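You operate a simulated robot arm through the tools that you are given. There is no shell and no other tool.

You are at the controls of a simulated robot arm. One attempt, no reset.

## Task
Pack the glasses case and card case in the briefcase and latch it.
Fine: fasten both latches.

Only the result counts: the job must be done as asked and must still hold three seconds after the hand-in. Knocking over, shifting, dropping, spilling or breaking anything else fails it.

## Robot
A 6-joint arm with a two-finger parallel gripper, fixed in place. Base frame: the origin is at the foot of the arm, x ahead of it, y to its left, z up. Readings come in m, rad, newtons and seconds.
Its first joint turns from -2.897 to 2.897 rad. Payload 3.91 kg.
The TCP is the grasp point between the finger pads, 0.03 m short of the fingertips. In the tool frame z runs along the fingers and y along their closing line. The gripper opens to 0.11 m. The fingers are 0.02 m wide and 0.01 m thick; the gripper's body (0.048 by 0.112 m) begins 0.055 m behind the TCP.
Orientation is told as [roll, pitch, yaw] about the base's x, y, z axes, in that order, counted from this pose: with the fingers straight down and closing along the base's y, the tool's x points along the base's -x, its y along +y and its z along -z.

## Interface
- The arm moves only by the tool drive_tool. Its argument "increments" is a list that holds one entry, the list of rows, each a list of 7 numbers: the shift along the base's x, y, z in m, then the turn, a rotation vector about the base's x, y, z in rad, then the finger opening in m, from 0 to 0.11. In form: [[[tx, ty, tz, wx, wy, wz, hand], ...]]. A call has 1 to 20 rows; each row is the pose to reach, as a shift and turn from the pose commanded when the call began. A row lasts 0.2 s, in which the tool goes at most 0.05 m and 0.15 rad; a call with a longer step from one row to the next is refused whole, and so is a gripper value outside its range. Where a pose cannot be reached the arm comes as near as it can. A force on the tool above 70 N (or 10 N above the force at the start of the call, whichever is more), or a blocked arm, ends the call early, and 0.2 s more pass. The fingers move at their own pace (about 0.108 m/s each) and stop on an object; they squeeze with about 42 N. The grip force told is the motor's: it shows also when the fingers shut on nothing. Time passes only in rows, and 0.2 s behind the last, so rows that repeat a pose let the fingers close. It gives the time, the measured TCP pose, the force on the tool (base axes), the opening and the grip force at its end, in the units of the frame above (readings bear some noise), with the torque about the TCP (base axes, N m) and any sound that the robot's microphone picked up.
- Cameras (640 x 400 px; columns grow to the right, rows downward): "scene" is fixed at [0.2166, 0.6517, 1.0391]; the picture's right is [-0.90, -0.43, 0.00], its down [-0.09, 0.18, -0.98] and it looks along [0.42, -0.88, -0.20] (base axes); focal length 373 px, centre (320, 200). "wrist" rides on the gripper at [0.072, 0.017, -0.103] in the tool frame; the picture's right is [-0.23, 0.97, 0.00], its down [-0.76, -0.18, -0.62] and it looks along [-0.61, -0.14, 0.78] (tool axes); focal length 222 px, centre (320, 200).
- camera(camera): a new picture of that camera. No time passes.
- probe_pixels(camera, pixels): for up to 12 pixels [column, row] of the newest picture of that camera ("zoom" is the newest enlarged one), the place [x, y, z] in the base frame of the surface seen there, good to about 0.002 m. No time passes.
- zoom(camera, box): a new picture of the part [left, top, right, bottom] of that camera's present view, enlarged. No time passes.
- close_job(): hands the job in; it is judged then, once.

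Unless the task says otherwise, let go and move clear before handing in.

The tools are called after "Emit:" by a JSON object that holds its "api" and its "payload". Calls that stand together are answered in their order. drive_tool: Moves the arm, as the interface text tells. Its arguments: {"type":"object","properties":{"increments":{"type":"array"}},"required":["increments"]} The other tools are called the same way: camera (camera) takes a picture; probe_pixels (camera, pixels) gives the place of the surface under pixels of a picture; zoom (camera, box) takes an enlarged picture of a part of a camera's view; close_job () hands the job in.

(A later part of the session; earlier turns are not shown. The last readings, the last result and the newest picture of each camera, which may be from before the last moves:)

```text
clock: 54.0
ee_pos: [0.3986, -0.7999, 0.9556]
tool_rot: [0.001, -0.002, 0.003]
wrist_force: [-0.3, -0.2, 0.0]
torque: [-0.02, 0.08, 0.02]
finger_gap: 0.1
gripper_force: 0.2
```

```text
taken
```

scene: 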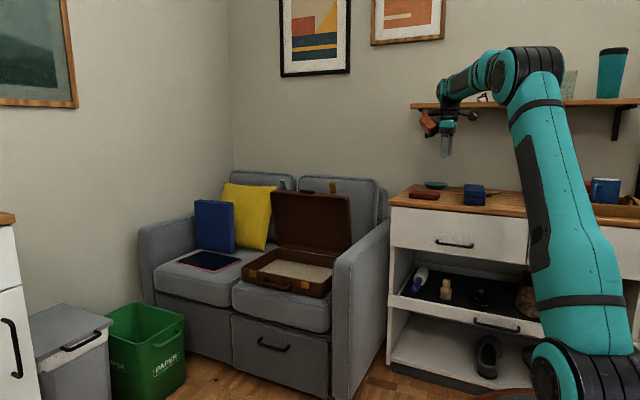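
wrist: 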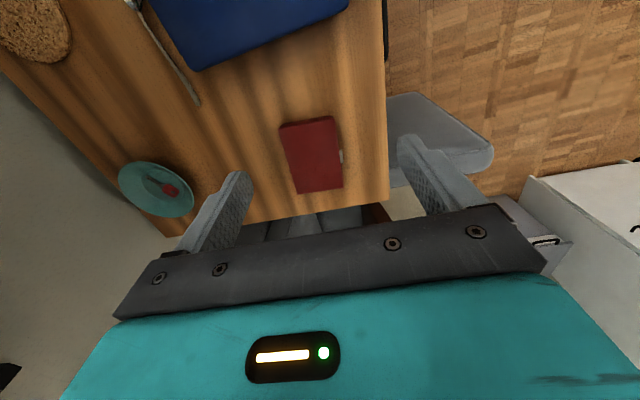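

I'll get precise corners of the red case and its clearance to the sideboard edge and bowl.

Emit:
{"api": "zoom", "payload": {"camera": "wrist", "box": [250, 90, 400, 220]}}

Emit:
{"api": "probe_pixels", "payload": {"camera": "zoom", "pixels": [[140, 170], [355, 125], [385, 390], [225, 425], [270, 280], [320, 140], [360, 200], [385, 275], [200, 330], [365, 395]]}}

```text
3.08 times, centred on (325, 155) of wrist
```

zoom: 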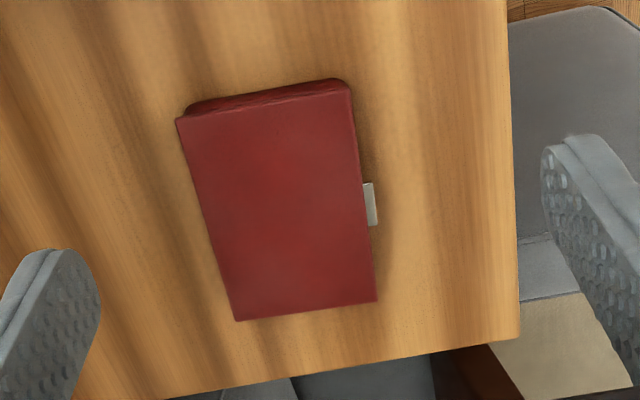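

```text
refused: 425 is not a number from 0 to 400
```

Emit:
{"api": "probe_pixels", "payload": {"camera": "zoom", "pixels": [[180, 122], [348, 92], [374, 299], [237, 318], [270, 210], [265, 310], [207, 220], [360, 190], [370, 205], [515, 330]]}}

```text
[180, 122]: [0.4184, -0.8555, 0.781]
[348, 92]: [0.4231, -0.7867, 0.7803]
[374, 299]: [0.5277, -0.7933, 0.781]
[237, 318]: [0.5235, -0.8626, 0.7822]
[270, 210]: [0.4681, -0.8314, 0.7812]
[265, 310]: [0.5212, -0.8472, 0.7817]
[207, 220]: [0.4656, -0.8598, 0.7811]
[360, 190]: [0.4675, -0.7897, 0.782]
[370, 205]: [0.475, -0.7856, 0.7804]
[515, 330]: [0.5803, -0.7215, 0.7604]
```

Red case centre ≈(0.473,−0.8245), top z 0.781, turned about −0.06 rad, 6.9 cm wide in y. I'll descend straddling it with 10 cm opening and grip.

Emit:
{"api": "drive_tool", "payload": {"increments": [[[0.035, -0.012, -0.02, 0, 0, -0.03, 0.1], [0.0744, -0.0246, -0.04, 0, 0, -0.06, 0.1], [0.0744, -0.0246, -0.08, 0, 0, -0.06, 0.1], [0.0744, -0.0246, -0.12, 0, 0, -0.06, 0.1], [0.0744, -0.0246, -0.15, 0, 0, -0.06, 0.1], [0.0744, -0.0246, -0.1615, 0, 0, -0.06, 0.1]]]}}

Emit:
{"api": "camera", "payload": {"camera": "wrist"}}

Emit:
{"api": "zoom", "payload": {"camera": "scene", "box": [390, 130, 510, 220]}}

```text
clock: 55.4
ee_pos: [0.473, -0.8261, 0.7933]
tool_rot: [-0.001, -0.002, -0.06]
wrist_force: [0.3, 0.7, 1.1]
torque: [0.02, 0.01, -0.01]
finger_gap: 0.1002
gripper_force: 0.1
```

```text
taken
```

wrist: 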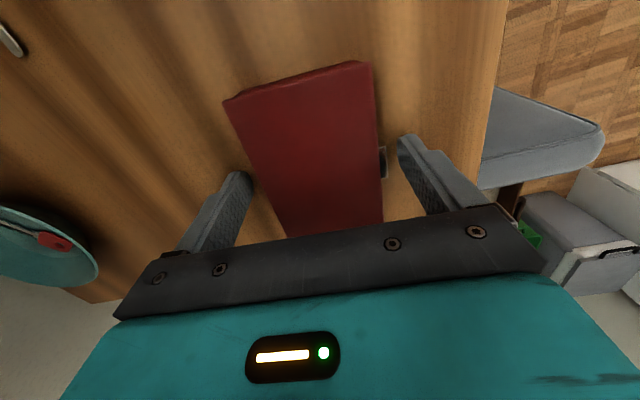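

```text
4.44 times, centred on (450, 175) of scene
```

zoom: 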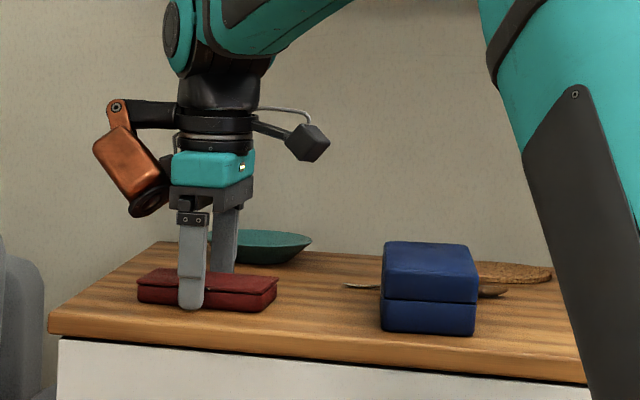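

The fingers straddle the red case, but the front finger would land on the clasp (385,160). I'll shift −26 mm in x to avoid it, then close.

Emit:
{"api": "drive_tool", "payload": {"increments": [[[-0.013, 0.001, 0.0, 0, 0, 0, 0.1], [-0.026, 0.0025, -0.0, 0, 0, 0, 0.1], [-0.026, 0.0025, -0.0, 0, 0, 0, 0.075], [-0.026, 0.0025, -0.0, 0, 0, 0, 0.05], [-0.026, 0.0025, -0.0, 0, 0, 0, 0.05]]]}}

Emit:
{"api": "camera", "payload": {"camera": "wrist"}}

```text
clock: 56.6
ee_pos: [0.4476, -0.8234, 0.7916]
tool_rot: [0.001, -0.002, -0.058]
wrist_force: [-0.6, -0.2, 1.3]
torque: [-0.02, -0.01, 0.0]
finger_gap: 0.0736
gripper_force: 42.3
```

```text
taken
```

wrist: 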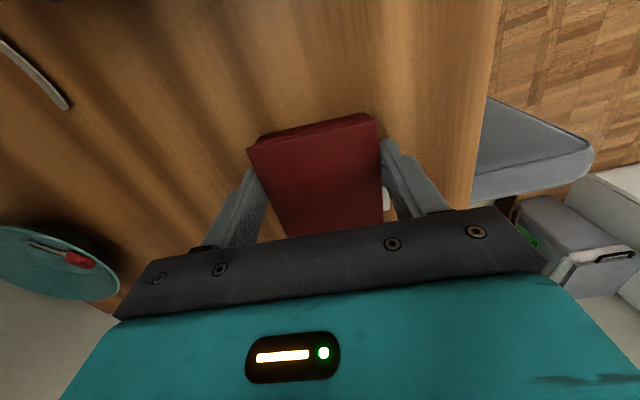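

Red case gripped (7.4 cm). I'll lift straight up and swing to a point in front of the open lid.

Emit:
{"api": "drive_tool", "payload": {"increments": [[[0, 0, 0.03, 0, 0, 0, 0.05], [0, 0, 0.075, 0, 0, 0, 0.05], [0, 0, 0.12, 0, 0, 0, 0.05], [0.027, 0.034, 0.128, 0, 0, 0.01, 0.05], [0.055, 0.068, 0.128, 0, 0, 0.02, 0.05], [0.082, 0.102, 0.128, 0, 0, 0.03, 0.05], [0.11, 0.136, 0.128, 0, 0, 0.04, 0.05], [0.137, 0.17, 0.128, 0, 0, 0.058, 0.05], [0.165, 0.204, 0.128, 0, 0, 0.058, 0.05], [0.192, 0.238, 0.128, 0, 0, 0.058, 0.05], [0.22, 0.272, 0.128, 0, 0, 0.058, 0.05], [0.247, 0.306, 0.128, 0, 0, 0.058, 0.05], [0.275, 0.34, 0.128, 0, 0, 0.058, 0.05], [0.302, 0.373, 0.128, 0, 0, 0.058, 0.05]]]}}

Emit:
{"api": "camera", "payload": {"camera": "scene"}}

Emit:
{"api": "camera", "payload": {"camera": "wrist"}}

```text
clock: 59.6
ee_pos: [0.7509, -0.4495, 0.9207]
tool_rot: [0.001, -0.002, -0.004]
wrist_force: [-0.7, 0.1, -1.1]
torque: [0.04, 0.01, -0.05]
finger_gap: 0.0734
gripper_force: 41.9
```

```text
taken
```

scene: 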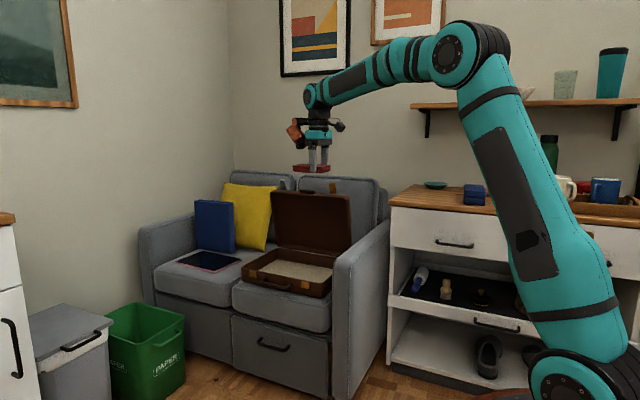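

```text
taken
```

wrist: 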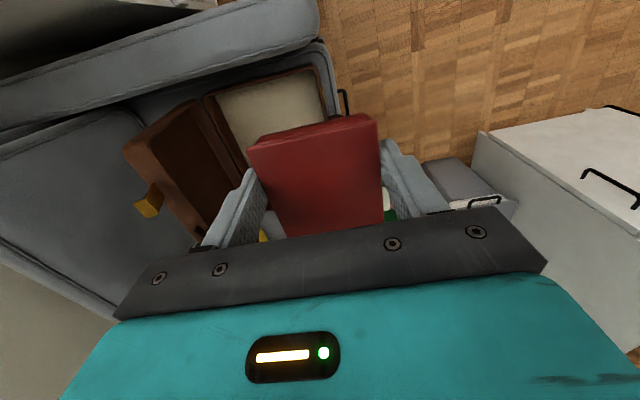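

The red case is held well. I'll descend into position above the right-hand side of the case interior.

Emit:
{"api": "drive_tool", "payload": {"increments": [[[0.026, -0.0095, -0.0355, 0, 0, 0, 0.05], [0.052, -0.019, -0.071, 0, 0, 0, 0.05], [0.078, -0.0285, -0.1065, 0, 0, 0, 0.05], [0.104, -0.038, -0.142, 0, 0, 0, 0.05], [0.13, -0.0475, -0.1775, 0, 0, 0, 0.05], [0.156, -0.057, -0.213, 0, 0, 0, 0.05], [0.182, -0.0665, -0.2485, 0, 0, 0, 0.05], [0.208, -0.076, -0.284, 0, 0, 0, 0.05], [0.234, -0.0855, -0.32, 0, 0, 0, 0.05]]]}}

Emit:
{"api": "zoom", "payload": {"camera": "scene", "box": [215, 180, 365, 310]}}

Emit:
{"api": "camera", "payload": {"camera": "wrist"}}

```text
clock: 61.6
ee_pos: [0.9848, -0.5334, 0.602]
tool_rot: [-0.003, -0.004, -0.001]
wrist_force: [0.3, -0.7, 0.8]
torque: [0.0, -0.03, -0.01]
finger_gap: 0.0733
gripper_force: 41.7
```

```text
3.08 times, centred on (290, 245) of scene
```

zoom: 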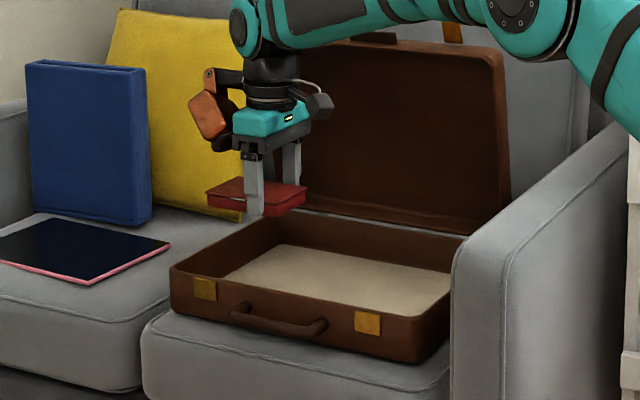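

```text
taken
```

wrist: 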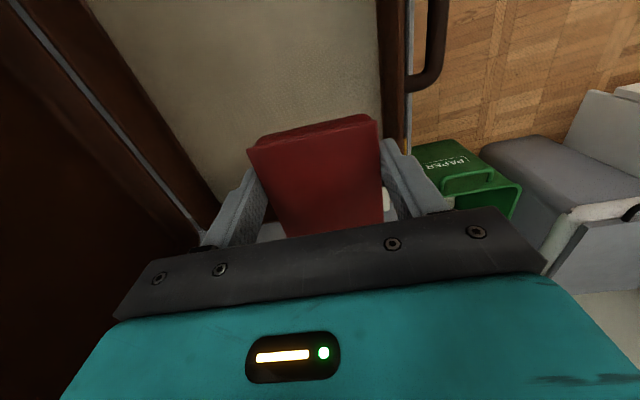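

The red case is over the interior, clear of the walls. Lowering to the floor of the case.

Emit:
{"api": "drive_tool", "payload": {"increments": [[[0, 0, -0.04, 0, 0, 0, 0.05], [0, 0, -0.08, 0, 0, 0, 0.05], [0, 0, -0.1, 0, 0, 0, 0.05], [0, 0, -0.115, 0, 0, 0, 0.05], [0, 0, -0.124, 0, 0, 0, 0.05]]]}}

Emit:
{"api": "camera", "payload": {"camera": "wrist"}}

Emit:
{"api": "zoom", "payload": {"camera": "scene", "box": [215, 180, 365, 310]}}

```text
clock: 62.8
ee_pos: [0.9848, -0.5338, 0.477]
tool_rot: [0.001, 0.0, -0.002]
wrist_force: [0.4, 0.3, -1.0]
torque: [-0.01, 0.03, 0.04]
finger_gap: 0.0736
gripper_force: 41.9
```

```text
taken
```

wrist: 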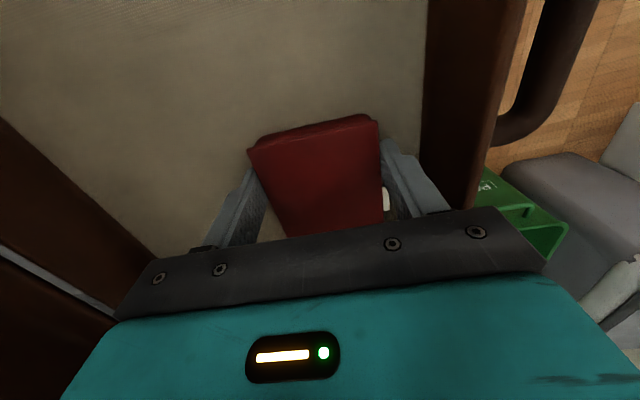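

```text
3.08 times, centred on (290, 245) of scene
```

zoom: 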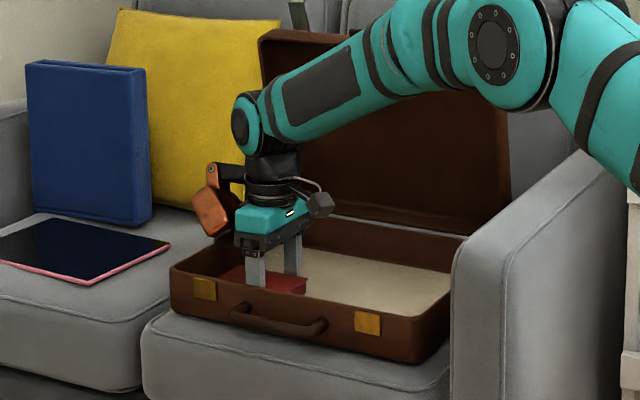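

Case is at floor height (z 0.477). Releasing gently and lifting out.

Emit:
{"api": "drive_tool", "payload": {"increments": [[[0, 0, -0.001, 0, 0, 0, 0.08], [0, 0, -0.001, 0, 0, 0, 0.088], [0, 0, -0.001, 0, 0, 0, 0.088], [0, 0, 0.03, 0, 0, 0, 0.088], [0, 0, 0.07, 0, 0, 0, 0.088], [0, 0, 0.115, 0, 0, 0, 0.088], [-0.02, 0.01, 0.155, 0, 0, 0, 0.088]]]}}

Emit:
{"api": "camera", "payload": {"camera": "wrist"}}

Emit:
{"api": "zoom", "payload": {"camera": "scene", "box": [215, 180, 365, 310]}}

```text
clock: 64.4
ee_pos: [0.9647, -0.5235, 0.6296]
tool_rot: [0.003, 0.0, -0.003]
wrist_force: [0.0, 0.2, -1.9]
torque: [-0.02, 0.05, -0.03]
finger_gap: 0.0878
gripper_force: 0.0
```

```text
taken
```

wrist: 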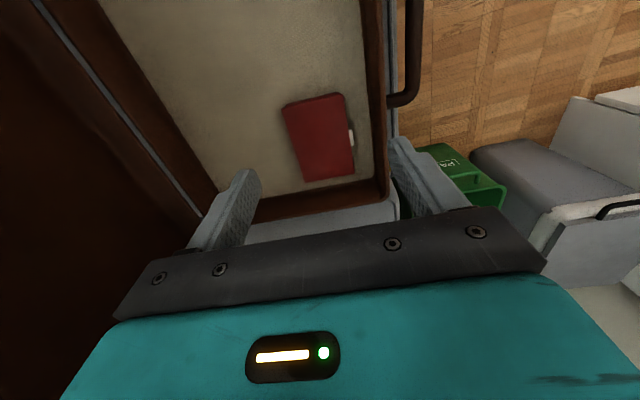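

```text
3.08 times, centred on (290, 245) of scene
```

zoom: 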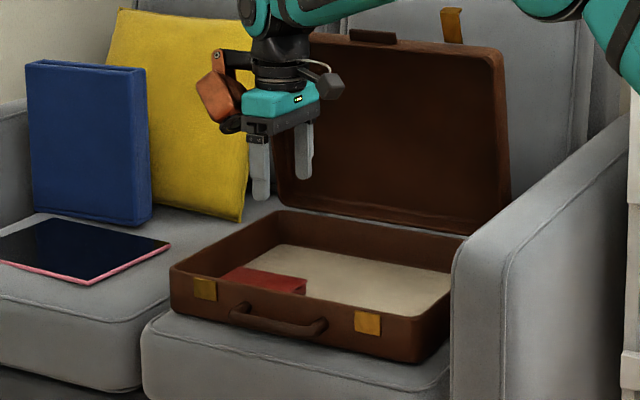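

The red card case lies flat in the briefcase. I'll head back out to fetch the blue glasses case.

Emit:
{"api": "probe_pixels", "payload": {"camera": "wrist", "pixels": [[285, 108], [343, 95], [353, 172], [308, 180], [320, 138], [352, 138]]}}

Emit:
{"api": "drive_tool", "payload": {"increments": [[[-0.02, 0.009, 0.04, 0, 0, 0, 0.1], [-0.045, 0.018, 0.08, 0, 0, 0, 0.1], [-0.073, 0.027, 0.12, 0, 0, 0, 0.1], [-0.1, 0.036, 0.155, 0, 0, 0, 0.1], [-0.128, 0.045, 0.19, 0, 0, 0, 0.1], [-0.157, 0.054, 0.225, 0, 0, 0, 0.1], [-0.186, 0.063, 0.258, 0, 0, 0, 0.1], [-0.215, 0.0735, 0.29, 0, 0, 0, 0.1]]]}}

Emit:
{"api": "drive_tool", "payload": {"increments": [[[-0.038, -0.026, 0.01, 0, 0, -0.122, 0.1], [-0.077, -0.052, 0.01, 0, 0, -0.244, 0.1], [-0.115, -0.078, 0.02, 0, 0, -0.366, 0.1], [-0.154, -0.104, 0.02, 0, 0, -0.488, 0.1], [-0.192, -0.13, 0.02, 0, 0, -0.61, 0.1], [-0.231, -0.156, 0.03, 0, 0, -0.732, 0.1], [-0.269, -0.182, 0.03, 0, 0, -0.854, 0.1], [-0.308, -0.208, 0.03, 0, 0, -0.976, 0.1], [-0.346, -0.234, 0.03, 0, 0, -1.098, 0.1], [-0.385, -0.26, 0.03, 0, 0, -1.22, 0.1], [-0.423, -0.286, 0.03, 0, 0, -1.342, 0.1], [-0.462, -0.31, 0.03, 0, 0, -1.461, 0.1]]]}}

Emit:
{"api": "camera", "payload": {"camera": "wrist"}}

Emit:
{"api": "camera", "payload": {"camera": "scene"}}

```text
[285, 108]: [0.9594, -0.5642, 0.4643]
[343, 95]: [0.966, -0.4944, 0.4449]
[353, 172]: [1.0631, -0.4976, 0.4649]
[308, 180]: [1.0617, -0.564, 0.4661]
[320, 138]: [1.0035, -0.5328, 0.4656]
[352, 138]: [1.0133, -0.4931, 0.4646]
```

```text
clock: 66.2
ee_pos: [0.7498, -0.4523, 0.9212]
tool_rot: [0.0, 0.0, -0.002]
wrist_force: [0.3, -0.1, -1.0]
torque: [0.01, 0.05, 0.02]
finger_gap: 0.1001
gripper_force: 0.1
```

```text
clock: 68.8
ee_pos: [0.2871, -0.7613, 0.9505]
tool_rot: [0.0, -0.003, -1.462]
wrist_force: [-0.1, 0.3, 0.3]
torque: [-0.03, 0.03, 0.0]
finger_gap: 0.0999
gripper_force: 0.0
```

```text
taken
```

wrist: 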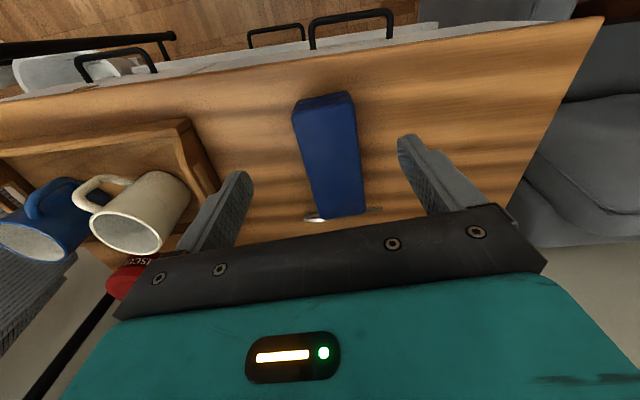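

```text
taken
```

scene: 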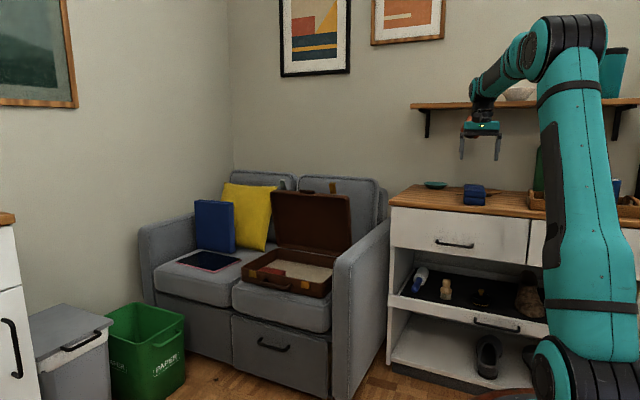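

I'll measure the blue case's corners precisely, plus the tray and mug clearance on its left.

Emit:
{"api": "zoom", "payload": {"camera": "wrist", "box": [240, 80, 400, 230]}}

Emit:
{"api": "probe_pixels", "payload": {"camera": "wrist", "pixels": [[296, 112], [351, 98], [363, 190], [316, 208], [325, 130], [330, 180], [353, 120], [300, 140], [190, 190], [210, 185], [315, 218], [372, 210]]}}

```text
2.67 times, centred on (320, 155) of wrist
```

zoom: 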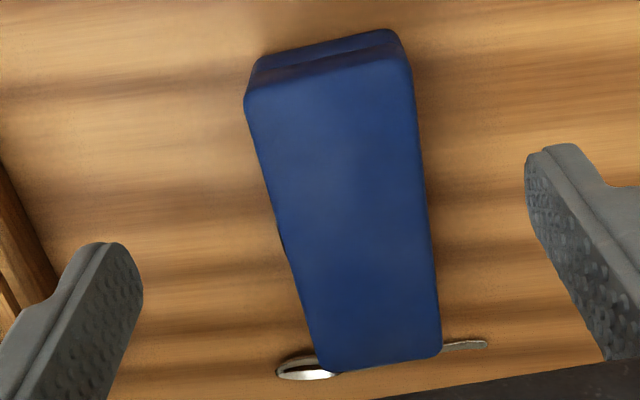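

```text
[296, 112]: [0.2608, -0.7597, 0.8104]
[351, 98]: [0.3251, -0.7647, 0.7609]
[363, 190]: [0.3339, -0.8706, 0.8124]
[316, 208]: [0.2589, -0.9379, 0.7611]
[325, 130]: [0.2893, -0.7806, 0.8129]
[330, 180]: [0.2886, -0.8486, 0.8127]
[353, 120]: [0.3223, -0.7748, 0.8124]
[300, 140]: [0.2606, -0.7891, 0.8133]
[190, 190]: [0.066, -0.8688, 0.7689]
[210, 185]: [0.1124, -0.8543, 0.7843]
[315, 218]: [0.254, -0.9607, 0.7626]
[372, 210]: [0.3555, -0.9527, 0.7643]
```

Probing more points along the side edges for exact tilt.

Emit:
{"api": "zoom", "payload": {"camera": "wrist", "box": [280, 85, 380, 225]}}

Emit:
{"api": "probe_pixels", "payload": {"camera": "wrist", "pixels": [[305, 125], [309, 150], [315, 175], [321, 202], [343, 120], [346, 150], [350, 180], [353, 203], [338, 214], [325, 215], [347, 108], [305, 113]]}}

```text
2.86 times, centred on (330, 155) of wrist
```

zoom: 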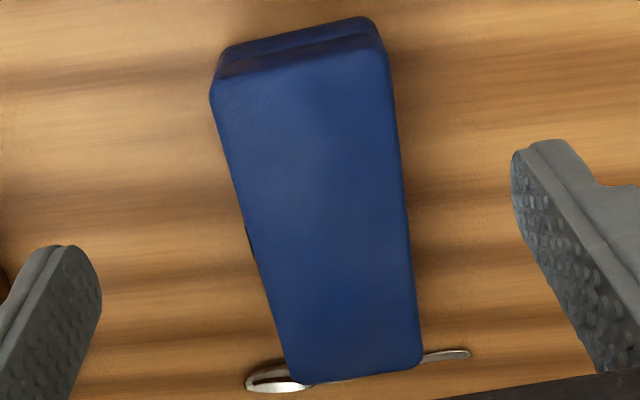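

```text
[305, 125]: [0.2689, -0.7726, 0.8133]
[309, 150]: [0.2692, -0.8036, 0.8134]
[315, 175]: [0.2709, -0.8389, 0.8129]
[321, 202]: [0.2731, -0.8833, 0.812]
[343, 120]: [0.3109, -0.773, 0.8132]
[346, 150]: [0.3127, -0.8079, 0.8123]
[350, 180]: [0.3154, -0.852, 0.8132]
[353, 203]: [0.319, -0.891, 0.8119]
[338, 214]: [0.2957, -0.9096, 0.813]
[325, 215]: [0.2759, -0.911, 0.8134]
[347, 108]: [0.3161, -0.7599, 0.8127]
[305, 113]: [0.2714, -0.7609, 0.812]
```

Blue case centre ≈(0.296,−0.837), tilt ≈0.1 rad (matches my yaw), width 6.9 cm. Descending around it and gripping.

Emit:
{"api": "drive_tool", "payload": {"increments": [[[0.004, -0.038, 0.0, 0, 0, 0, 0.1], [0.009, -0.0757, -0.01, 0, 0, -0.009, 0.1], [0.009, -0.0757, -0.055, 0, 0, -0.009, 0.1], [0.009, -0.0757, -0.1, 0, 0, -0.009, 0.1], [0.009, -0.0757, -0.13, 0, 0, -0.009, 0.1], [0.009, -0.0757, -0.1505, 0, 0, -0.009, 0.1]]]}}

Emit:
{"api": "camera", "payload": {"camera": "wrist"}}

Emit:
{"api": "zoom", "payload": {"camera": "scene", "box": [420, 90, 560, 220]}}

```text
clock: 70.2
ee_pos: [0.295, -0.8342, 0.8]
tool_rot: [0.001, -0.003, -1.47]
wrist_force: [0.6, 0.0, -0.3]
torque: [0.02, -0.01, -0.02]
finger_gap: 0.1
gripper_force: 0.1
```

```text
taken
```

wrist: 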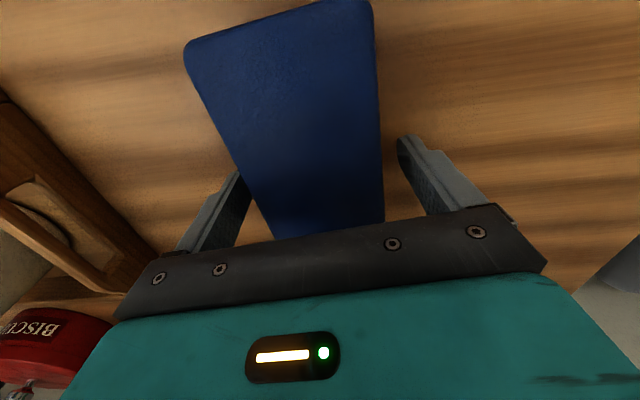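

```text
3.08 times, centred on (490, 155) of scene
```

zoom: 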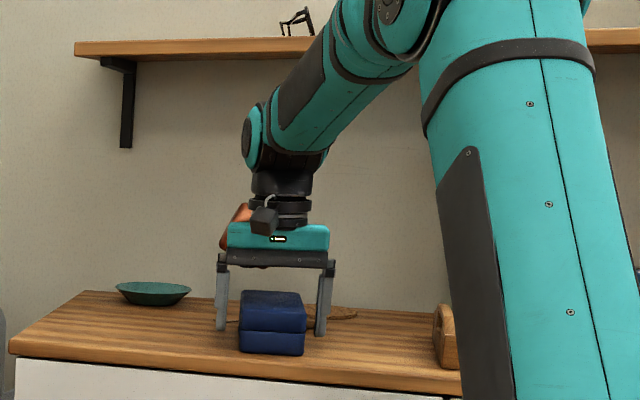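

Well centred. Closing on the blue case and lifting a little.

Emit:
{"api": "drive_tool", "payload": {"increments": [[[0, 0, 0, 0, 0, 0, 0.08], [0, 0, 0, 0, 0, 0, 0.055], [0, 0, 0, 0, 0, 0, 0.045], [0, 0, 0, 0, 0, 0, 0.045], [0, 0, 0.01, 0, 0, 0, 0.045], [0, 0, 0.04, 0, 0, 0, 0.045]]]}}

Emit:
{"api": "camera", "payload": {"camera": "wrist"}}

Emit:
{"api": "zoom", "payload": {"camera": "scene", "box": [420, 90, 560, 220]}}

```text
clock: 71.6
ee_pos: [0.2972, -0.8356, 0.8413]
tool_rot: [0.0, -0.002, -1.471]
wrist_force: [0.7, -0.4, -1.8]
torque: [0.07, 0.05, 0.01]
finger_gap: 0.0738
gripper_force: 42.2
```

```text
taken
```

wrist: 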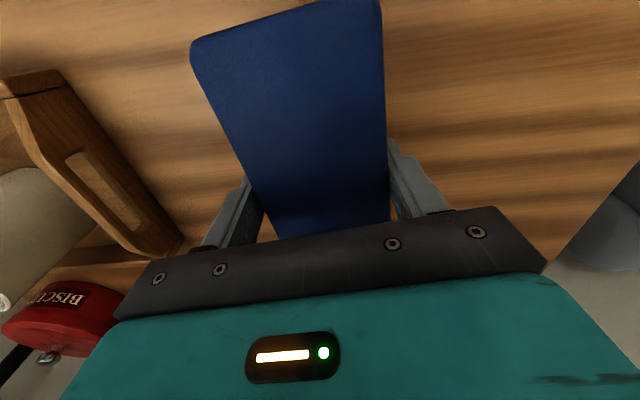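

```text
3.08 times, centred on (490, 155) of scene
```

zoom: 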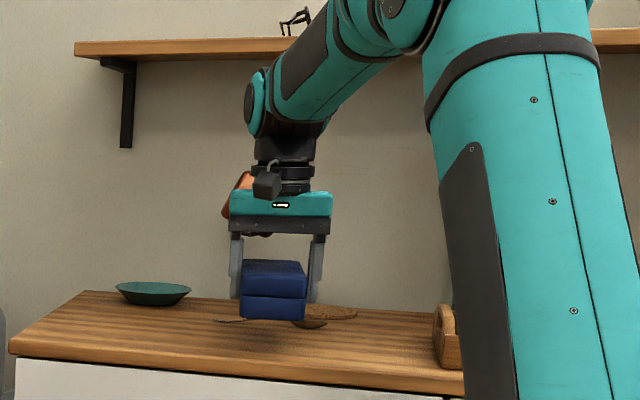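

Blue case lifted cleanly and the spoon looks undisturbed. I'll swing it to the front of the briefcase while turning the yaw back to 0.

Emit:
{"api": "drive_tool", "payload": {"increments": [[[0, 0.02, 0.035, 0, 0, 0, 0.045], [0.005, 0.05, 0.07, 0, 0, 0.05, 0.045], [0.03, 0.08, 0.08, 0, 0, 0.16, 0.045], [0.065, 0.11, 0.08, 0, 0, 0.27, 0.045], [0.1, 0.138, 0.08, 0, 0, 0.38, 0.045], [0.136, 0.166, 0.08, 0, 0, 0.5, 0.045], [0.172, 0.194, 0.08, 0, 0, 0.62, 0.045], [0.208, 0.222, 0.08, 0, 0, 0.74, 0.045], [0.244, 0.25, 0.08, 0, 0, 0.86, 0.045], [0.28, 0.278, 0.08, 0, 0, 0.98, 0.045], [0.316, 0.306, 0.08, 0, 0, 1.1, 0.045], [0.352, 0.334, 0.08, 0, 0, 1.22, 0.045], [0.388, 0.362, 0.08, 0, 0, 1.34, 0.045], [0.424, 0.378, 0.08, 0, 0, 1.45, 0.045], [0.453, 0.386, 0.08, 0, 0, 1.471, 0.045]]]}}

Emit:
{"api": "camera", "payload": {"camera": "scene"}}

Emit:
{"api": "camera", "payload": {"camera": "wrist"}}

```text
clock: 74.8
ee_pos: [0.7503, -0.4513, 0.9212]
tool_rot: [-0.001, -0.004, 0.001]
wrist_force: [-0.4, 0.6, -1.4]
torque: [0.0, -0.02, -0.05]
finger_gap: 0.0737
gripper_force: 42.1
```

```text
taken
```

scene: 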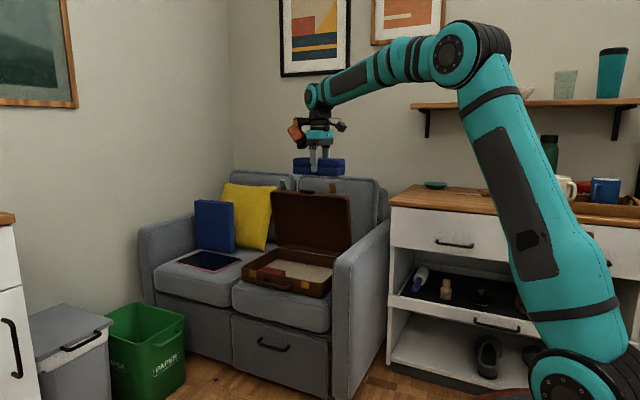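

```text
taken
```

wrist: 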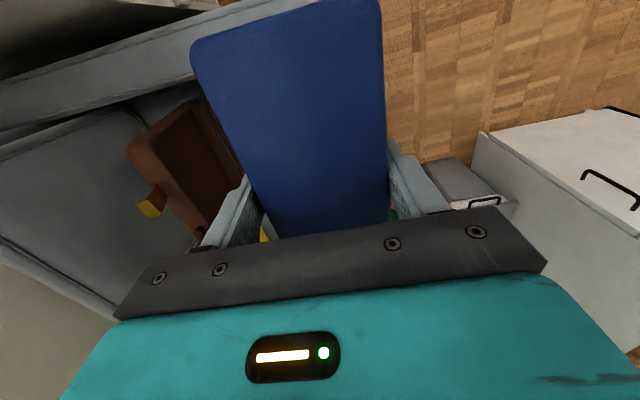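

Blue case is held, long axis along x. I'll descend toward the left half of the case, (0.858,−0.552).

Emit:
{"api": "drive_tool", "payload": {"increments": [[[0.02, -0.012, -0.035, 0, 0, 0, 0.045], [0.04, -0.025, -0.075, 0, 0, 0, 0.045], [0.06, -0.038, -0.115, 0, 0, 0, 0.045], [0.075, -0.05, -0.155, 0, 0, 0, 0.045], [0.09, -0.063, -0.195, 0, 0, 0, 0.045], [0.1, -0.076, -0.235, 0, 0, 0, 0.045], [0.1077, -0.09, -0.275, 0, 0, 0, 0.045], [0.1077, -0.1007, -0.315, 0, 0, 0, 0.045]]]}}

Emit:
{"api": "camera", "payload": {"camera": "wrist"}}

Emit:
{"api": "zoom", "payload": {"camera": "scene", "box": [215, 180, 365, 310]}}

```text
clock: 76.6
ee_pos: [0.8569, -0.5517, 0.6079]
tool_rot: [0.001, -0.004, -0.001]
wrist_force: [0.4, -0.7, -1.1]
torque: [-0.01, -0.03, 0.04]
finger_gap: 0.0737
gripper_force: 42.1
```

```text
taken
```

wrist: 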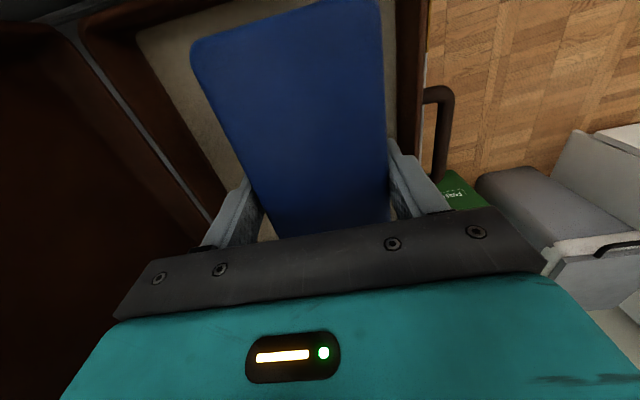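

```text
3.08 times, centred on (290, 245) of scene
```

zoom: 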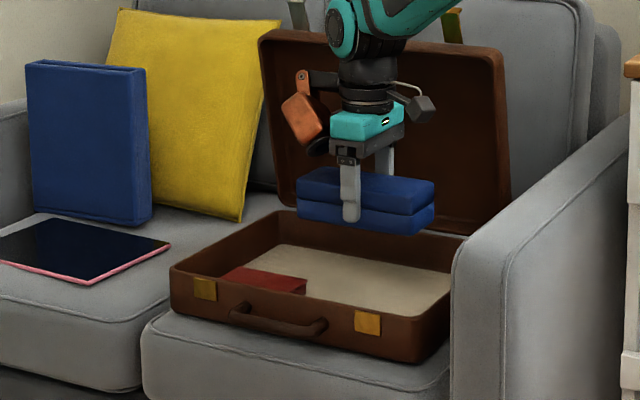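

I'll verify the ends of the blue case against the inner walls before lowering.

Emit:
{"api": "probe_pixels", "payload": {"camera": "zoom", "pixels": [[432, 215], [300, 205], [420, 190], [440, 280], [448, 285], [455, 270], [430, 310], [300, 285], [455, 250], [402, 300]]}}

```text
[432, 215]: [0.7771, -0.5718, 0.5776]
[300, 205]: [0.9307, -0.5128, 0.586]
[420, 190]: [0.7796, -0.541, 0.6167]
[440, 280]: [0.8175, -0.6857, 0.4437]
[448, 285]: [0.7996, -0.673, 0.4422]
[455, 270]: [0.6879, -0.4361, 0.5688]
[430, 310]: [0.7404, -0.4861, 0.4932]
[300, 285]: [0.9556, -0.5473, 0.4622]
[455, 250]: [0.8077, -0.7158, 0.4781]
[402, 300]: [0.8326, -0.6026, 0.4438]
```

Blue spans x≈0.775–0.935, clear of the wall (~0.755) and the red case (0.959). Lowering.

Emit:
{"api": "drive_tool", "payload": {"increments": [[[0, 0, -0.04, 0, 0, 0, 0.045], [0, 0, -0.08, 0, 0, 0, 0.045], [0, 0, -0.1, 0, 0, 0, 0.045], [0, 0, -0.115, 0, 0, 0, 0.045], [0, 0, -0.122, 0, 0, 0, 0.045]]]}}

Emit:
{"api": "zoom", "payload": {"camera": "scene", "box": [215, 180, 365, 310]}}

```text
clock: 77.8
ee_pos: [0.856, -0.5506, 0.4842]
tool_rot: [0.0, -0.001, -0.002]
wrist_force: [-2.0, 0.7, 3.2]
torque: [0.16, -0.16, 0.09]
finger_gap: 0.0739
gripper_force: 42.3
```

```text
3.08 times, centred on (290, 245) of scene
```

zoom: 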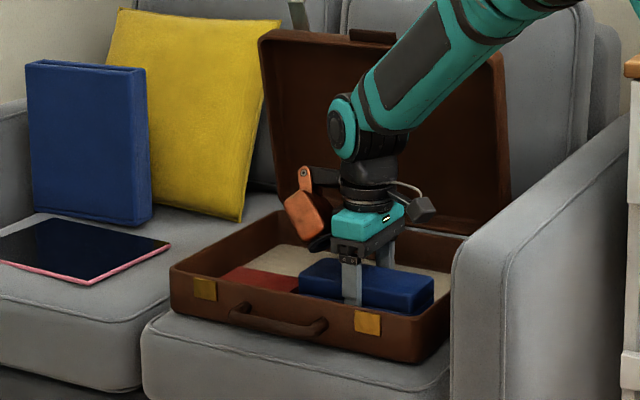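

The blue case is touching down (3 N upward). Releasing and lifting out.

Emit:
{"api": "drive_tool", "payload": {"increments": [[[0, 0, 0, 0, 0, 0, 0.08], [0, 0, 0, 0, 0, 0, 0.092], [0, 0, 0, 0, 0, 0, 0.092], [0, 0, 0.03, 0, 0, 0, 0.092], [0, 0, 0.07, 0, 0, 0, 0.092], [0, 0.01, 0.115, 0, 0, 0, 0.092], [0, 0.04, 0.15, 0, 0, 0, 0.092], [0, 0.085, 0.17, 0, 0, 0, 0.092]]]}}

Emit:
{"api": "camera", "payload": {"camera": "wrist"}}

Emit:
{"api": "zoom", "payload": {"camera": "scene", "box": [215, 150, 365, 310]}}

```text
clock: 79.6
ee_pos: [0.8556, -0.4684, 0.6532]
tool_rot: [0.0, -0.002, -0.004]
wrist_force: [-0.1, -0.5, -0.3]
torque: [0.0, -0.03, 0.03]
finger_gap: 0.092
gripper_force: 0.1
```

```text
taken
```

wrist: 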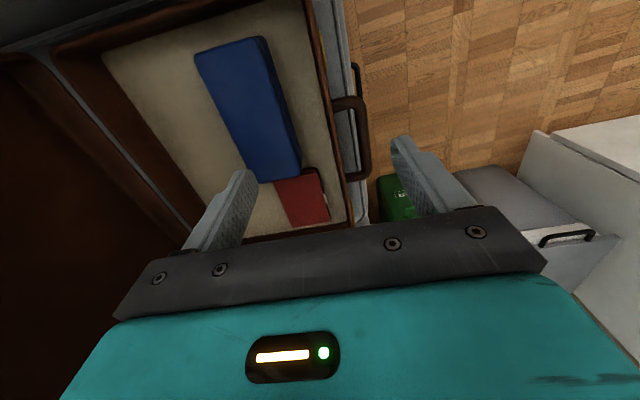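

```text
2.50 times, centred on (290, 230) of scene
```

zoom: 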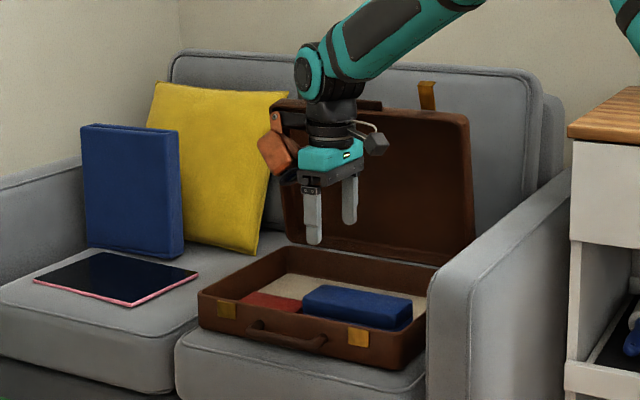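

Both items are in the case. Next: go up and over to re-grip the lid tab from above.

Emit:
{"api": "drive_tool", "payload": {"increments": [[[-0.005, 0, 0.045, 0, 0, 0, 0.06], [-0.01, 0, 0.09, 0, 0, 0, 0.04], [-0.015, 0, 0.135, 0, 0, 0, 0.034], [-0.02, 0, 0.18, 0, 0, 0, 0.034], [-0.025, 0, 0.225, 0, 0, 0, 0.034], [-0.03, -0.02, 0.263, 0, 0, 0, 0.034], [-0.03, -0.065, 0.263, 0, 0, 0, 0.034], [-0.03, -0.11, 0.263, 0, 0, 0, 0.034], [-0.03, -0.155, 0.263, -0.01, 0, 0, 0.034], [-0.037, -0.19, 0.263, -0.03, 0, 0, 0.034]]]}}

Emit:
{"api": "zoom", "payload": {"camera": "wrist", "box": [220, 60, 440, 250]}}

Emit:
{"api": "zoom", "payload": {"camera": "scene", "box": [215, 120, 365, 310]}}

```text
clock: 81.8
ee_pos: [0.8228, -0.6571, 0.9179]
tool_rot: [-0.028, -0.002, 0.002]
wrist_force: [0.3, -0.6, 0.8]
torque: [-0.02, 0.02, 0.01]
finger_gap: 0.0341
gripper_force: 0.2
```

```text
2.11 times, centred on (330, 155) of wrist
```

zoom: 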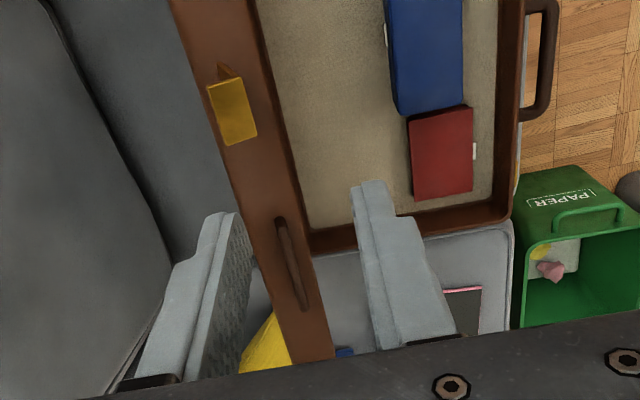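

```text
2.11 times, centred on (290, 215) of scene
```

zoom: 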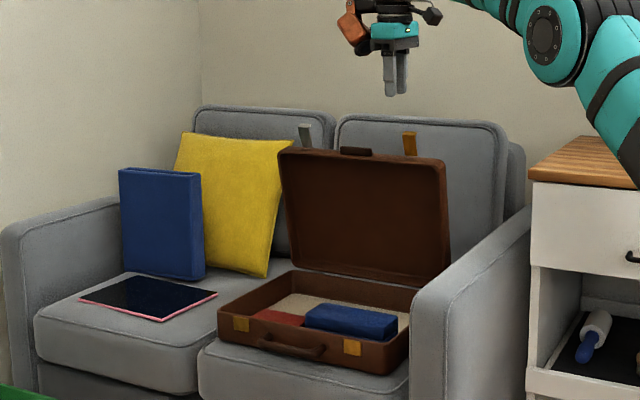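

Locating the tab exactly (wrist ~ (316,183)).

Emit:
{"api": "probe_pixels", "payload": {"camera": "wrist", "pixels": [[313, 172], [316, 183], [320, 198], [312, 183], [319, 183], [314, 163], [305, 180], [326, 183]]}}

Emit:
{"api": "probe_pixels", "payload": {"camera": "zoom", "pixels": [[345, 151], [355, 152], [368, 153], [300, 165], [420, 170], [409, 140], [305, 133], [300, 320], [350, 325]]}}

```text
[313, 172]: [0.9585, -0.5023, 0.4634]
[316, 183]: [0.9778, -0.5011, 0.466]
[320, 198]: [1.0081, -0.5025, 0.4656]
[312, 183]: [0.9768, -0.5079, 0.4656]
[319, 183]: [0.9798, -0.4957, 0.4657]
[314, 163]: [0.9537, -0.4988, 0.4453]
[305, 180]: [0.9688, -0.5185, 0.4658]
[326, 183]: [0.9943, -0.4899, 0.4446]
```

```text
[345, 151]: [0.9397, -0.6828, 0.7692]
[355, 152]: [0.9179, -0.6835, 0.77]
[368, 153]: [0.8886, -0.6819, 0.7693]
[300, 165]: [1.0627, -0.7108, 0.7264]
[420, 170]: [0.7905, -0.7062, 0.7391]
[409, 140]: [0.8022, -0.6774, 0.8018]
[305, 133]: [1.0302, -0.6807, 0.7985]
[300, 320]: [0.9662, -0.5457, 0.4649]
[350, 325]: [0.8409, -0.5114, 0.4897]
```

Scene probing puts the tab at x 0.886–0.942, y≈−0.683 to −0.692, z up to ~0.78, same as when I released it. I'll retrace to that pose.

Emit:
{"api": "drive_tool", "payload": {"increments": [[[0.015, -0.018, -0.029, 0, 0, 0, 0.034], [0.035, -0.028, -0.059, 0, 0, 0, 0.034], [0.055, -0.028, -0.084, 0, 0, 0, 0.034], [0.073, -0.028, -0.104, 0, 0, 0, 0.034], [0.083, -0.028, -0.116, 0, 0, 0, 0.034]]]}}

Emit:
{"api": "zoom", "payload": {"camera": "wrist", "box": [220, 60, 440, 250]}}

Emit:
{"api": "zoom", "payload": {"camera": "scene", "box": [255, 140, 355, 230]}}

```text
clock: 83.0
ee_pos: [0.9044, -0.6845, 0.8024]
tool_rot: [-0.032, -0.005, -0.002]
wrist_force: [-0.5, 1.0, 0.3]
torque: [0.02, -0.02, 0.02]
finger_gap: 0.0339
gripper_force: 0.1
```

```text
2.11 times, centred on (330, 155) of wrist
```

zoom: 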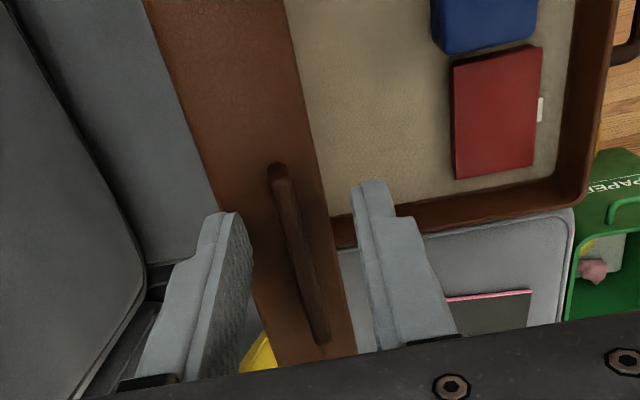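

```text
4.44 times, centred on (305, 185) of scene
```

zoom: 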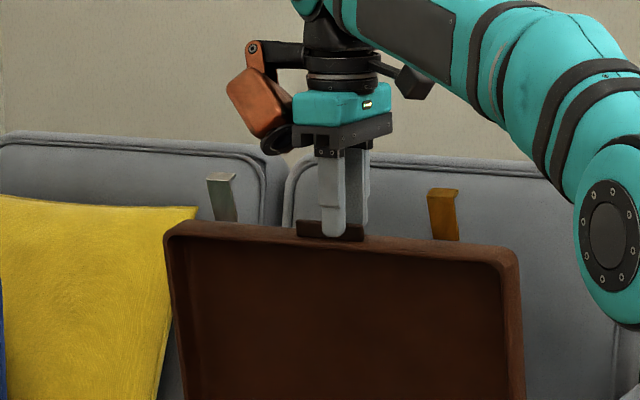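

The tab is straddled. I'll close on it and swing the lid down about halfway first.

Emit:
{"api": "drive_tool", "payload": {"increments": [[[0, 0, -0.002, 0, 0, 0, 0.015], [0, 0, -0.002, 0, 0, 0, 0.0], [0, 0, -0.002, 0, 0, 0, 0.0], [0, 0.0213, -0.0045, -0.07, 0, 0, 0.0], [0, 0.0426, -0.0096, -0.1405, 0, 0, 0.0], [0, 0.0837, -0.0231, -0.281, 0, 0, 0.0], [0, 0.1225, -0.0423, -0.4215, 0, 0, 0.0]]]}}

Emit:
{"api": "zoom", "payload": {"camera": "scene", "box": [215, 150, 365, 310]}}

```text
clock: 84.6
ee_pos: [0.9022, -0.5625, 0.7603]
tool_rot: [-0.453, -0.001, 0.0]
wrist_force: [7.7, -3.1, 0.3]
torque: [-0.5, 0.61, 0.18]
finger_gap: 0.0078
gripper_force: 42.0
```

```text
2.50 times, centred on (290, 230) of scene
```

zoom: 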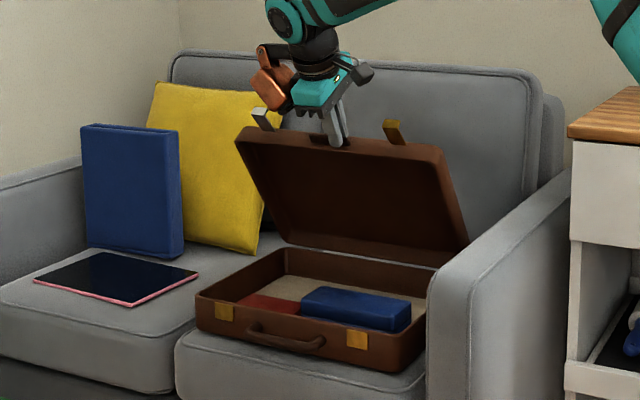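

Low forces. Continuing down to ~16°.

Emit:
{"api": "drive_tool", "payload": {"increments": [[[0, 0.0357, -0.0243, -0.1405, 0, 0, 0.0], [0, 0.0676, -0.0534, -0.281, 0, 0, 0.0], [0, 0.0952, -0.0868, -0.4215, 0, 0, 0.0], [0, 0.1178, -0.1236, -0.562, 0, 0, 0.0], [0, 0.135, -0.1633, -0.7025, 0, 0, 0.0]]]}}

Emit:
{"api": "zoom", "payload": {"camera": "scene", "box": [215, 180, 365, 310]}}

Emit:
{"api": "camera", "payload": {"camera": "wrist"}}

```text
clock: 85.8
ee_pos: [0.9035, -0.4263, 0.5962]
tool_rot: [-1.157, -0.001, 0.001]
wrist_force: [3.8, -5.4, 0.5]
torque: [-0.22, 0.51, -0.06]
finger_gap: 0.0078
gripper_force: 42.1
```

```text
3.08 times, centred on (290, 245) of scene
```

zoom: 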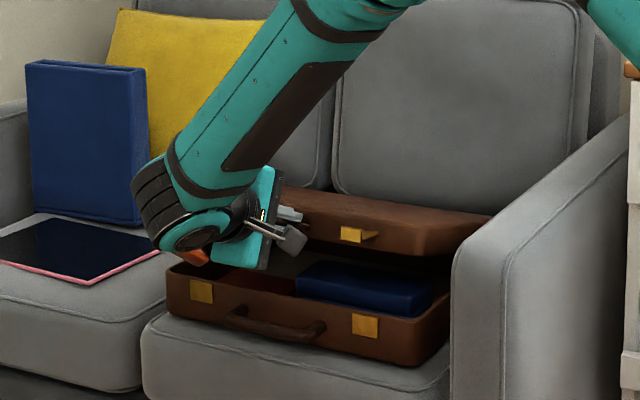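

```text
taken
```

wrist: 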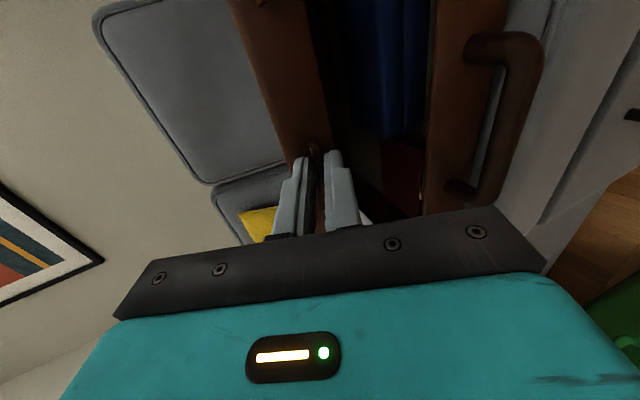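

Closing the last part gently.

Emit:
{"api": "drive_tool", "payload": {"increments": [[[0, 0.0065, -0.0206, -0.07, 0, 0, 0.0], [0, 0.0115, -0.0416, -0.1405, 0, 0, 0.0], [0, 0.015, -0.063, -0.211, 0, 0, 0.0], [0, 0.016, -0.074, -0.246, 0, 0, 0.0], [0, 0.0171, -0.083, -0.281, 0, 0, 0.0]]]}}

Emit:
{"api": "zoom", "payload": {"camera": "scene", "box": [225, 235, 345, 310]}}

Emit:
{"api": "camera", "payload": {"camera": "wrist"}}

```text
clock: 87.0
ee_pos: [0.9035, -0.4094, 0.512]
tool_rot: [-1.436, -0.002, 0.001]
wrist_force: [5.8, -11.2, 2.9]
torque: [-0.44, 0.4, 0.05]
finger_gap: 0.0074
gripper_force: 42.2
```

```text
5.33 times, centred on (285, 272) of scene
```

zoom: 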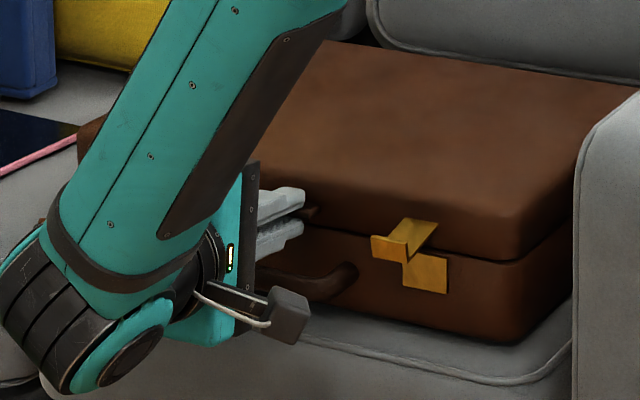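

```text
taken
```

wrist: 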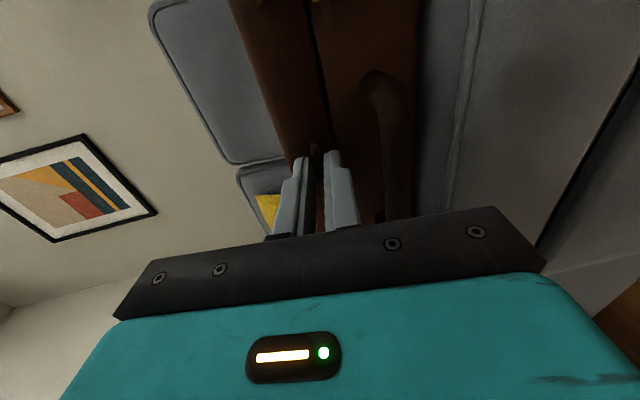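

The lid is shut, seam closed. I'll release the tab, back off, and look at both flaps.

Emit:
{"api": "drive_tool", "payload": {"increments": [[[0, 0.0, 0, 0, 0, 0, 0.028], [0, 0.0, 0, 0, 0, 0, 0.028], [0, 0.03, 0.001, 0, 0, 0, 0.028], [0, 0.07, 0.001, 0, 0, 0, 0.028], [0, 0.11, 0.02, 0, 0, 0, 0.03], [0, 0.13, 0.06, 0.1, 0, 0, 0.03], [-0.02, 0.13, 0.1, 0.25, 0, 0, 0.03], [-0.04, 0.13, 0.13, 0.4, 0, 0, 0.03]]]}}

Emit:
{"api": "camera", "payload": {"camera": "wrist"}}

Emit:
{"api": "zoom", "payload": {"camera": "scene", "box": [225, 235, 345, 310]}}

```text
clock: 88.8
ee_pos: [0.8645, -0.2778, 0.6389]
tool_rot: [-1.032, 0.0, 0.002]
wrist_force: [1.0, 0.0, -0.5]
torque: [-0.1, 0.02, -0.03]
finger_gap: 0.0301
gripper_force: 0.0
```

```text
taken
```

wrist: 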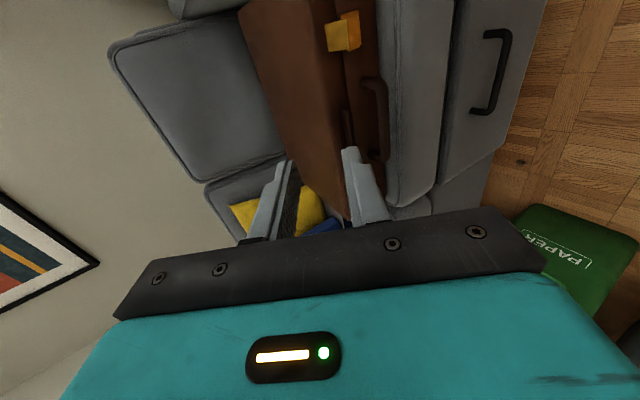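

```text
5.33 times, centred on (285, 272) of scene
```

zoom: 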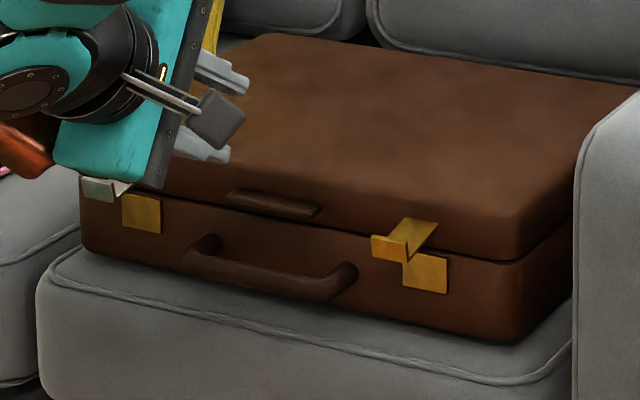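

Lid looks closed with a small seam line. I'll measure the brass flap, front face and seam.

Emit:
{"api": "probe_pixels", "payload": {"camera": "zoom", "pixels": [[375, 245], [390, 248], [403, 250], [415, 225], [430, 225], [405, 240], [425, 275], [480, 245], [480, 270], [480, 290], [270, 205], [150, 215]]}}

Emit:
{"api": "zoom", "payload": {"camera": "scene", "box": [285, 265, 325, 300]}}

Emit:
{"api": "zoom", "payload": {"camera": "wrist", "box": [290, 0, 400, 90]}}

```text
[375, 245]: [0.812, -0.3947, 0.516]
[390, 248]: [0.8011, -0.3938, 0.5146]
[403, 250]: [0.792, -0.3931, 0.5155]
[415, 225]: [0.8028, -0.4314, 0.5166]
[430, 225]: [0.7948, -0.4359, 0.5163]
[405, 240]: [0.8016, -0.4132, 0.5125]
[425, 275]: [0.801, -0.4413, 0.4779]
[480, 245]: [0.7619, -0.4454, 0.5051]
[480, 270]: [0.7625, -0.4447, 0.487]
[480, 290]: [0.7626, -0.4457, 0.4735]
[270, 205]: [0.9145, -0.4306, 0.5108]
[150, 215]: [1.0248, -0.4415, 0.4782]
```

```text
11.43 times, centred on (305, 282) of scene
```

zoom: 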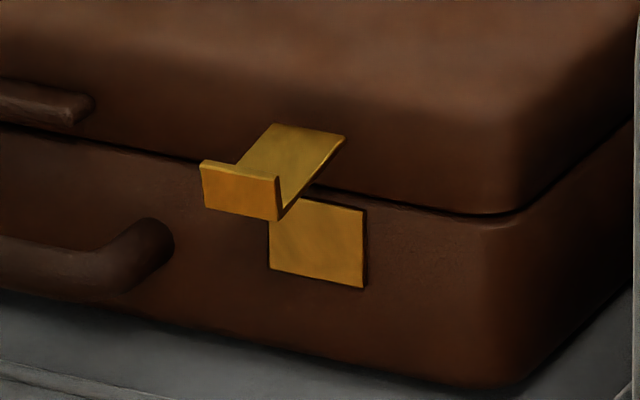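

```text
4.44 times, centred on (345, 45) of wrist
```

zoom: 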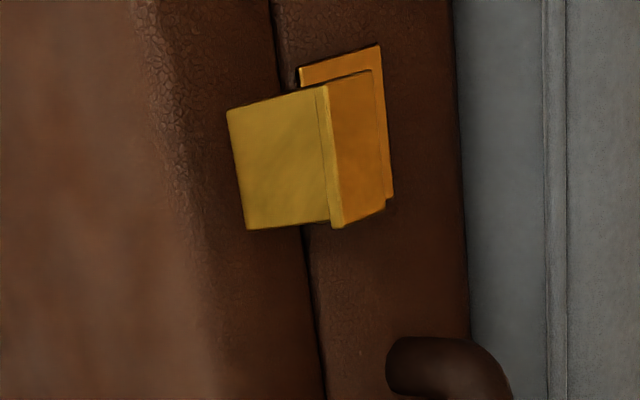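

The brass flap is about horizontal (lip at y −0.394, z≈0.515), hinge near y −0.4405, z 0.5135. I'll close the fingers and position them above the flap, pointing straight down, to press it shut along an arc.

Emit:
{"api": "drive_tool", "payload": {"increments": [[[-0.01, -0.01, 0.01, 0.14, 0, 0, 0.0], [-0.02, -0.02, 0.01, 0.28, 0, 0, 0.0], [-0.03, -0.04, 0.01, 0.42, 0, 0, 0.0], [-0.04, -0.06, 0.01, 0.56, 0, 0, 0.0], [-0.05, -0.08, 0.0, 0.7, 0, 0, 0.0], [-0.06, -0.1, -0.01, 0.84, 0, 0, 0.0], [-0.0615, -0.12, -0.02, 0.96, 0, 0, 0.0], [-0.0615, -0.1407, -0.03, 1.032, 0, 0, 0.0], [-0.0615, -0.1407, -0.054, 1.032, 0, 0, 0.0]]]}}

Emit:
{"api": "zoom", "payload": {"camera": "wrist", "box": [220, 60, 440, 250]}}

Emit:
{"api": "zoom", "payload": {"camera": "scene", "box": [265, 235, 345, 305]}}

```text
clock: 90.8
ee_pos: [0.8019, -0.4185, 0.5885]
tool_rot: [-0.005, -0.002, -0.001]
wrist_force: [-0.1, -0.4, -0.8]
torque: [-0.01, 0.0, 0.06]
finger_gap: 0.0002
gripper_force: 37.4
```

```text
2.11 times, centred on (330, 155) of wrist
```

zoom: 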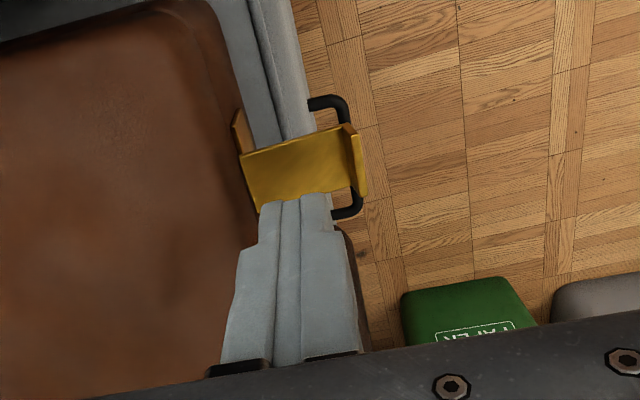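

```text
5.71 times, centred on (305, 270) of scene
```

zoom: 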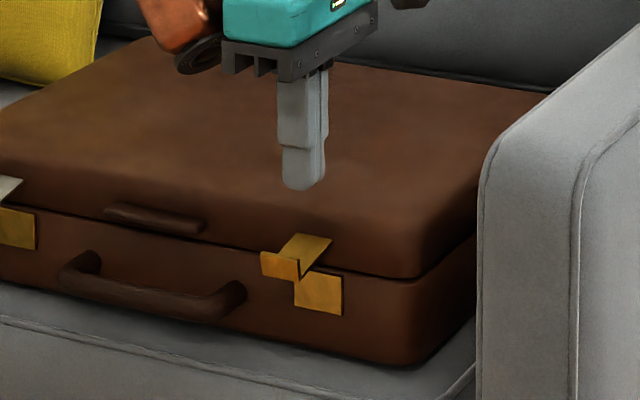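

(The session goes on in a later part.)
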